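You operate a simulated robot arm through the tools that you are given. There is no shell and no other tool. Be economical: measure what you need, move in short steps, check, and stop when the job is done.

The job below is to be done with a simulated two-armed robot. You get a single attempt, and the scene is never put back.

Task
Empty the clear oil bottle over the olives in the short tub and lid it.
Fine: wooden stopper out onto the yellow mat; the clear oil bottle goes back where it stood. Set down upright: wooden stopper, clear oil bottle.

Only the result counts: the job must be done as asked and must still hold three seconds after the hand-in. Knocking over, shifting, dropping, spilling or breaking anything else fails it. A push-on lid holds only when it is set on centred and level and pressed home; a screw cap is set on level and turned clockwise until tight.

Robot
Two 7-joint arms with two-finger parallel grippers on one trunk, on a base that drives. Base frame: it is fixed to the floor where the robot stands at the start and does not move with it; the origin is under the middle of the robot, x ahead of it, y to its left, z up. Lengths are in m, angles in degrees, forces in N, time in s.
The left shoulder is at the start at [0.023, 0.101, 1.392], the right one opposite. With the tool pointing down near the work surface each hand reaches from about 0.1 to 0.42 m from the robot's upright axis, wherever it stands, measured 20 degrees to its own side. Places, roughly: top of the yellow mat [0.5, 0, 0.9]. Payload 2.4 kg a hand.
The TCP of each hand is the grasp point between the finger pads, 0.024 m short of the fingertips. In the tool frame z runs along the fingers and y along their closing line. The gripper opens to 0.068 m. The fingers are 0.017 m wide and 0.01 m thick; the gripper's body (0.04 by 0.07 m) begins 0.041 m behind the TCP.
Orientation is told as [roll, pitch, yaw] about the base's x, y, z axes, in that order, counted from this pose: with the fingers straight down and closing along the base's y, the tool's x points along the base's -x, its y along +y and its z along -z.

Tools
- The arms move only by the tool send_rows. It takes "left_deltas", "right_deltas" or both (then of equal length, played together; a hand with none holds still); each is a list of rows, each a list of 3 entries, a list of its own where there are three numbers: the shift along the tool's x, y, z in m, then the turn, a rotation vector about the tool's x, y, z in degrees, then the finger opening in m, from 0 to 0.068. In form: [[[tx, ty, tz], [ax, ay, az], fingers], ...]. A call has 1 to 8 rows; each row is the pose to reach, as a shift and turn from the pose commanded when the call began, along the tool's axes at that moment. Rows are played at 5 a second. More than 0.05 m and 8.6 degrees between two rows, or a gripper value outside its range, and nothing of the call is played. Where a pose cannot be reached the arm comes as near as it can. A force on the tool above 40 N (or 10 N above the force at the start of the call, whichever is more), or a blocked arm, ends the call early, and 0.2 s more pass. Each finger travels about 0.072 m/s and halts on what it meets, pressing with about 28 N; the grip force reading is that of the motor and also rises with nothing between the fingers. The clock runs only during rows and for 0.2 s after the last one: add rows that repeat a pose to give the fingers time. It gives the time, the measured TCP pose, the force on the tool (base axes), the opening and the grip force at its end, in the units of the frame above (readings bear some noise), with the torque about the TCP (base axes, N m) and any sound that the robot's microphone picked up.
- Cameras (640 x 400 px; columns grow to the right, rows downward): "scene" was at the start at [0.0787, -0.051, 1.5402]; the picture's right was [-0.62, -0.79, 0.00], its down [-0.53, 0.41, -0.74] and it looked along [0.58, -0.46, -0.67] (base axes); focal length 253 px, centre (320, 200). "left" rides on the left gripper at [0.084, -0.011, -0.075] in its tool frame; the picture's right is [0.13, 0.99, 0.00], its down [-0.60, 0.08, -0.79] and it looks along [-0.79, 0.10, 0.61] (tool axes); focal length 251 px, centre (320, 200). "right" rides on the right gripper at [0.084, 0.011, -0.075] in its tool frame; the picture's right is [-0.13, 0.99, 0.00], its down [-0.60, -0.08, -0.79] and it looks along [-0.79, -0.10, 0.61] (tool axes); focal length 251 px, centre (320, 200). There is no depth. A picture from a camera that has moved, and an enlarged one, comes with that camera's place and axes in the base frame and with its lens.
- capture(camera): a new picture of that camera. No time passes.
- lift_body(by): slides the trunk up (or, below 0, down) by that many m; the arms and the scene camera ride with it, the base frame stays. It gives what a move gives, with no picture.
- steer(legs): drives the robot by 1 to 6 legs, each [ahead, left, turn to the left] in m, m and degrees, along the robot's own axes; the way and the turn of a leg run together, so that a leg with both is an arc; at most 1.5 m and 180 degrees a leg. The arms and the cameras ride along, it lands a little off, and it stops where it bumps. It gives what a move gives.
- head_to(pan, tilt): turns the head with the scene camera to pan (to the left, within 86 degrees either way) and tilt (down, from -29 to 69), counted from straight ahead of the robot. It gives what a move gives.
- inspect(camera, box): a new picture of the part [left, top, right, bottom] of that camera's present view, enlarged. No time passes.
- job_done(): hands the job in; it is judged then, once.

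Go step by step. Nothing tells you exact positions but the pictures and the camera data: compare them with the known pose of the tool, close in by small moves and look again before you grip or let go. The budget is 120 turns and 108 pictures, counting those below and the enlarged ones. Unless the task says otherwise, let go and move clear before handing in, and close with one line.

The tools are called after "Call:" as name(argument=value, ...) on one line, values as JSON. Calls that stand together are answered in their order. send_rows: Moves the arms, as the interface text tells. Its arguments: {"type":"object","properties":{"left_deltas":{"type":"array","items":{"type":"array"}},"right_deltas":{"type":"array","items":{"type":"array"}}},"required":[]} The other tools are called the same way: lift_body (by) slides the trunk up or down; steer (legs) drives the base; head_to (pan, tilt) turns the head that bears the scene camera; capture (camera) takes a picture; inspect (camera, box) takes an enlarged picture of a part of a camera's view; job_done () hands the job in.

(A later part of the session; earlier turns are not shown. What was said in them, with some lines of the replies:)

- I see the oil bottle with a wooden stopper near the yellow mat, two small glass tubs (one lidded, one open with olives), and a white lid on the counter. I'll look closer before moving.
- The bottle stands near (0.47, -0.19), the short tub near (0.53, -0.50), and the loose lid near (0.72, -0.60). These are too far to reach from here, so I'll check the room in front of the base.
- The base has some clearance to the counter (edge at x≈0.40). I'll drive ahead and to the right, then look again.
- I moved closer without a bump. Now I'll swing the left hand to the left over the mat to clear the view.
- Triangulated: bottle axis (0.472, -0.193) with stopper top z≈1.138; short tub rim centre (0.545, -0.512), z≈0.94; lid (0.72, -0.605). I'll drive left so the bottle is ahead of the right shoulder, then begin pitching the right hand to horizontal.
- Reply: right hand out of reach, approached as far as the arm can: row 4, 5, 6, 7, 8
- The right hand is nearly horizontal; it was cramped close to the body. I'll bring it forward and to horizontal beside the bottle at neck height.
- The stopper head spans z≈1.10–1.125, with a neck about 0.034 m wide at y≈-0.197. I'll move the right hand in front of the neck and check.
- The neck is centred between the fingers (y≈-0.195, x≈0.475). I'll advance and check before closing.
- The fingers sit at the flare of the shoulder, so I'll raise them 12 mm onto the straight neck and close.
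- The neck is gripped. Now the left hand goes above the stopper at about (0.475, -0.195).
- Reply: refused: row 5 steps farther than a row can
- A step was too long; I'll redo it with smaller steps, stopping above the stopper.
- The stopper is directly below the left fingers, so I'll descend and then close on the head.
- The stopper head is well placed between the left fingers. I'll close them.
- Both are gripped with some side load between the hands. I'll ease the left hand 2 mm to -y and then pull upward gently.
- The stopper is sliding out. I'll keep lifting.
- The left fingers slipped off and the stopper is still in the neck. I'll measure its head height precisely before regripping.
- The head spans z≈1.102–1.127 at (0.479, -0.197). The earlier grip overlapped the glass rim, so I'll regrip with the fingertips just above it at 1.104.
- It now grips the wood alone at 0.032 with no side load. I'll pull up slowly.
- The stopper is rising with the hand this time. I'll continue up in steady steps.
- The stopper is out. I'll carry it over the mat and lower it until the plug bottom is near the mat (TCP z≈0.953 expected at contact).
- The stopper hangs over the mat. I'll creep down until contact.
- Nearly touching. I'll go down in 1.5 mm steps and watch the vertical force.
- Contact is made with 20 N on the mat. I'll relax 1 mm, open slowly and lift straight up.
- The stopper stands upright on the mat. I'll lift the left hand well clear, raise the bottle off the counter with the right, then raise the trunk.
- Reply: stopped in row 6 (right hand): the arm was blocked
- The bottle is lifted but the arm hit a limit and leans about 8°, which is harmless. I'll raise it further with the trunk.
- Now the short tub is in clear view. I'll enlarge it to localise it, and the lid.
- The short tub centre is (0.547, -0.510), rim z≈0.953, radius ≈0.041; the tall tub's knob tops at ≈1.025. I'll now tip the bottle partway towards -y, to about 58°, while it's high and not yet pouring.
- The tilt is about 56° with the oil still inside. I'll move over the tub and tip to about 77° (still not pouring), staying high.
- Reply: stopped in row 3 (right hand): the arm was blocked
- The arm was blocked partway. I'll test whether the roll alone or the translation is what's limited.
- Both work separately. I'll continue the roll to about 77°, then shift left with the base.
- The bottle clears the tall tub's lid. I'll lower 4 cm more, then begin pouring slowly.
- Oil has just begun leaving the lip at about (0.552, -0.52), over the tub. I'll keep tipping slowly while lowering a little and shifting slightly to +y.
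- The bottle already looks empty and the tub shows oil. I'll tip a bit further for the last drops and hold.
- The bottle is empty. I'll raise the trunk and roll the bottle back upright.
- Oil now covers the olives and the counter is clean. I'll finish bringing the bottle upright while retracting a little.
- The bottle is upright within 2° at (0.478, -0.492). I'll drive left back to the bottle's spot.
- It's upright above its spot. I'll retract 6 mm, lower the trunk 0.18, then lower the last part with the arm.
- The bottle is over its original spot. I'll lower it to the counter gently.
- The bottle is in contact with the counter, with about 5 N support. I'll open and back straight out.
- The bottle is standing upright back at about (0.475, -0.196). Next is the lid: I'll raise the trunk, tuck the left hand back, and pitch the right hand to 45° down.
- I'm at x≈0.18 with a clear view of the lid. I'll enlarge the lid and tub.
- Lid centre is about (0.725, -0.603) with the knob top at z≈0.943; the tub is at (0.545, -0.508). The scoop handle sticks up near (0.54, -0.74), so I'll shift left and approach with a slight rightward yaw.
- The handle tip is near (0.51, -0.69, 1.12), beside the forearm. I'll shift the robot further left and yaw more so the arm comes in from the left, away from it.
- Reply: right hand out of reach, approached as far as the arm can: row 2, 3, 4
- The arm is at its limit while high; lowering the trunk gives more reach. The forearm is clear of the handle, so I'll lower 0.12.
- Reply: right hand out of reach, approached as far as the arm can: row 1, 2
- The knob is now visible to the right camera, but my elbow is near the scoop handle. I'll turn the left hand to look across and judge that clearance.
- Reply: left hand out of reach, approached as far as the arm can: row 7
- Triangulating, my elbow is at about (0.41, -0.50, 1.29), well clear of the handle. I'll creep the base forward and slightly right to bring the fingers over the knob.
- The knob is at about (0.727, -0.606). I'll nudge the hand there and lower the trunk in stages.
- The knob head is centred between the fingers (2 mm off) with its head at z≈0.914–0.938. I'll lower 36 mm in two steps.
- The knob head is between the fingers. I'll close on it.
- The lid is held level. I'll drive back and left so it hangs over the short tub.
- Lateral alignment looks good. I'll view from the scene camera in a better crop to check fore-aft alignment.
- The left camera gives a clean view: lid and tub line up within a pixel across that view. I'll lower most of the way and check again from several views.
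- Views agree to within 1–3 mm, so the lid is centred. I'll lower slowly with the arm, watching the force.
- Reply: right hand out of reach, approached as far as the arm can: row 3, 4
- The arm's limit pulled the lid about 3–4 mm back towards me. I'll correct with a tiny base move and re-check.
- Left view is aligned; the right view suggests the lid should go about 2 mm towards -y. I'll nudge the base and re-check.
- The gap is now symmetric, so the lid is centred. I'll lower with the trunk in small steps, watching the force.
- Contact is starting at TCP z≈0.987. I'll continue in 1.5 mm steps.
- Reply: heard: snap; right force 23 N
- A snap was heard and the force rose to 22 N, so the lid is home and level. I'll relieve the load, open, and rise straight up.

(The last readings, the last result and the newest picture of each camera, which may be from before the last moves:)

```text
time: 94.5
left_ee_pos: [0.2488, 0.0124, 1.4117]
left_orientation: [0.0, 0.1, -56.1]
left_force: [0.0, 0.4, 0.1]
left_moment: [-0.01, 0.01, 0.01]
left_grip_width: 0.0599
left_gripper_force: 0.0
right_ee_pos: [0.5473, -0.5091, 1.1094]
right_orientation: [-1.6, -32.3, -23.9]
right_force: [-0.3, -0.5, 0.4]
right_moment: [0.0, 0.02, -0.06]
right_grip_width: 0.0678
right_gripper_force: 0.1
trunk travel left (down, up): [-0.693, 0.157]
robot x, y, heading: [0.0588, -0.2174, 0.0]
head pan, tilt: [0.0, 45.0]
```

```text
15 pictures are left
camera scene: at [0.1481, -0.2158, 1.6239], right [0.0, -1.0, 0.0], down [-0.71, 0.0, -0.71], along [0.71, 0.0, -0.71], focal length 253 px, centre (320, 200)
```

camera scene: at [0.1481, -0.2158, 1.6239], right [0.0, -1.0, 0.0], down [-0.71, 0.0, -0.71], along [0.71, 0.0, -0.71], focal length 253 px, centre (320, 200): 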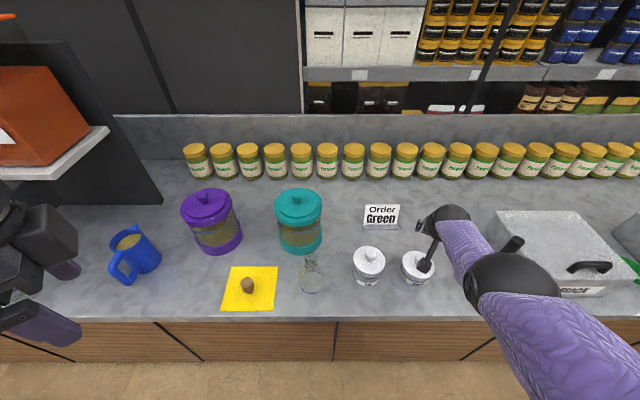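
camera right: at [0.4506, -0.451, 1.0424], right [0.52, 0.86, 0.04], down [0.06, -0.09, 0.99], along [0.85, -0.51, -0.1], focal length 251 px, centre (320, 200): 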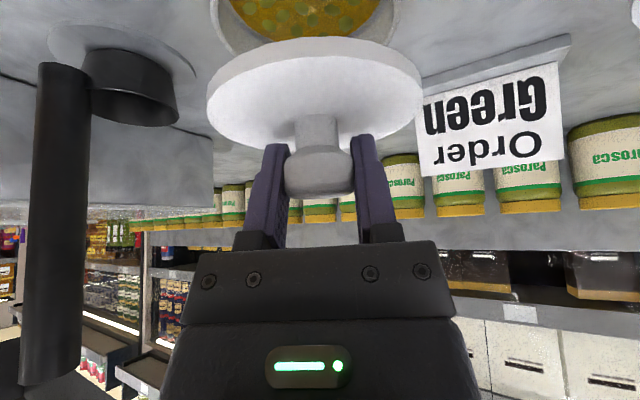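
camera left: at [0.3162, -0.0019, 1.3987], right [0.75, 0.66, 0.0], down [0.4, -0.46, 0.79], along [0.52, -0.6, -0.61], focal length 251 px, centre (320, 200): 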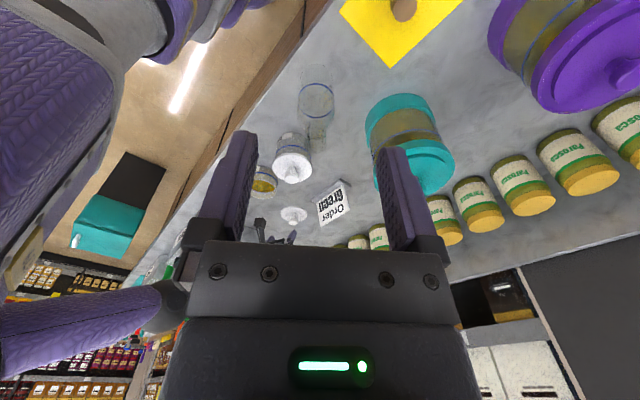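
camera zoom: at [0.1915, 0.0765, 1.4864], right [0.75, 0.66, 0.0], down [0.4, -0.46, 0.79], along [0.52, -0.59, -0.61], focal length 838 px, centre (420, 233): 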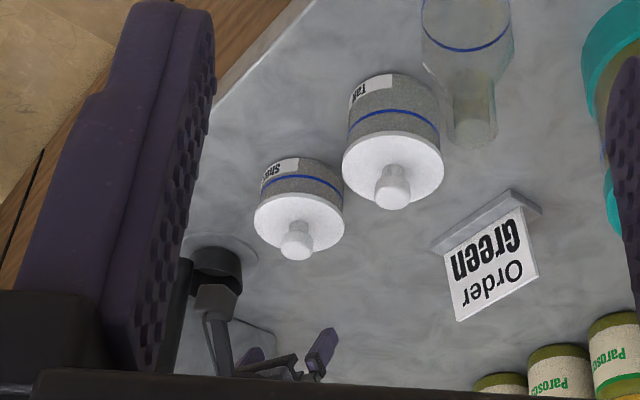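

The lid sits on the short tub. I'll back away and check everything once more.

Call:
steer(legs=[[-0.25, -0.1, 0]])

Call:
inspect(camera="scene", box=[180, 180, 420, 330])

```text
time: 96.4
left_ee_pos: [-0.0016, -0.0869, 1.4127]
left_orientation: [0.0, 0.0, -56.2]
left_force: [-0.4, -0.8, 0.4]
left_moment: [0.02, 0.02, -0.01]
left_grip_width: 0.0598
left_gripper_force: 0.2
right_ee_pos: [0.2957, -0.6113, 1.1085]
right_orientation: [-1.4, -32.3, -24.1]
right_force: [0.1, -0.2, 0.7]
right_moment: [0.0, 0.0, 0.0]
right_grip_width: 0.0679
right_gripper_force: 0.0
trunk travel left (down, up): [-0.693, 0.157]
robot x, y, heading: [-0.193, -0.313, -0.2]
head pan, tilt: [0.0, 45.0]
```

```text
2.67 times, centred on (300, 255) of scene
camera zoom: at [-0.1027, -0.3162, 1.624], right [-0.01, -1.0, 0.0], down [-0.71, 0.0, -0.71], along [0.71, 0.0, -0.71], focal length 675 px, centre (373, 53)
```

zoom: 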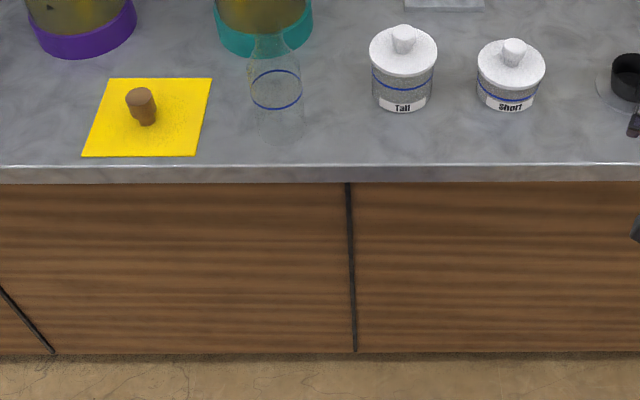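

Call:
inspect(camera="scene", box=[310, 185, 400, 235])

Call:
inspect(camera="scene", box=[205, 185, 305, 245])

```text
7.11 times, centred on (355, 210) of scene
camera zoom: at [-0.1027, -0.3162, 1.624], right [-0.01, -1.0, 0.0], down [-0.71, 0.0, -0.71], along [0.71, 0.0, -0.71], focal length 1800 px, centre (71, 129)
```

zoom: 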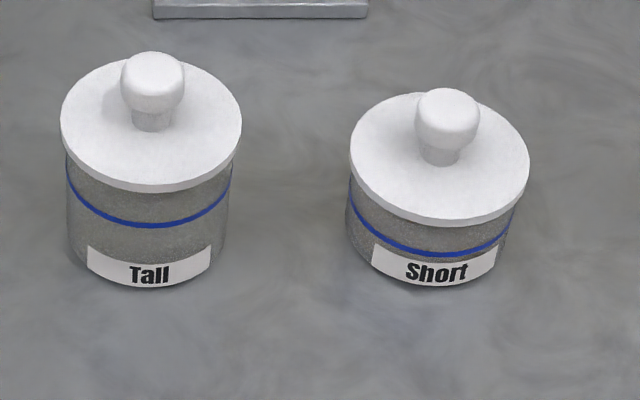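

```text
6.40 times, centred on (255, 215) of scene
camera zoom: at [-0.1027, -0.3162, 1.624], right [-0.01, -1.0, 0.0], down [-0.71, 0.0, -0.71], along [0.71, 0.0, -0.71], focal length 1620 px, centre (736, 104)
```

zoom: 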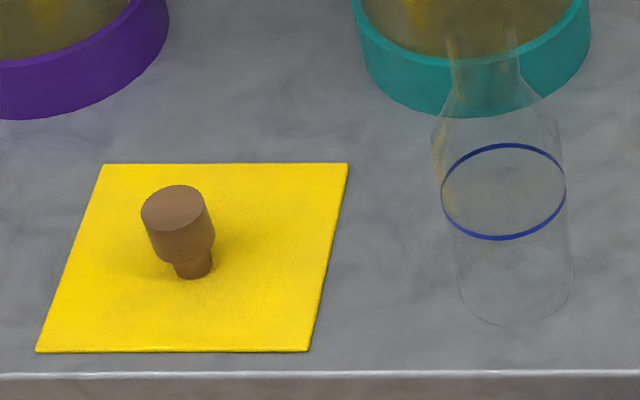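

The lid is centred and level on the short tub, the bottle is empty and upright at its place, and the stopper stands upright on the mat. I'm handing in.

Call:
job_done()

```text
The job is handed in.
```

I emptied the clear oil bottle over the olives in the short tub and pressed the lid on until it snapped. The bottle is back upright within a few millimetres of where it stood, and the stopper stands upright on the yellow mat.
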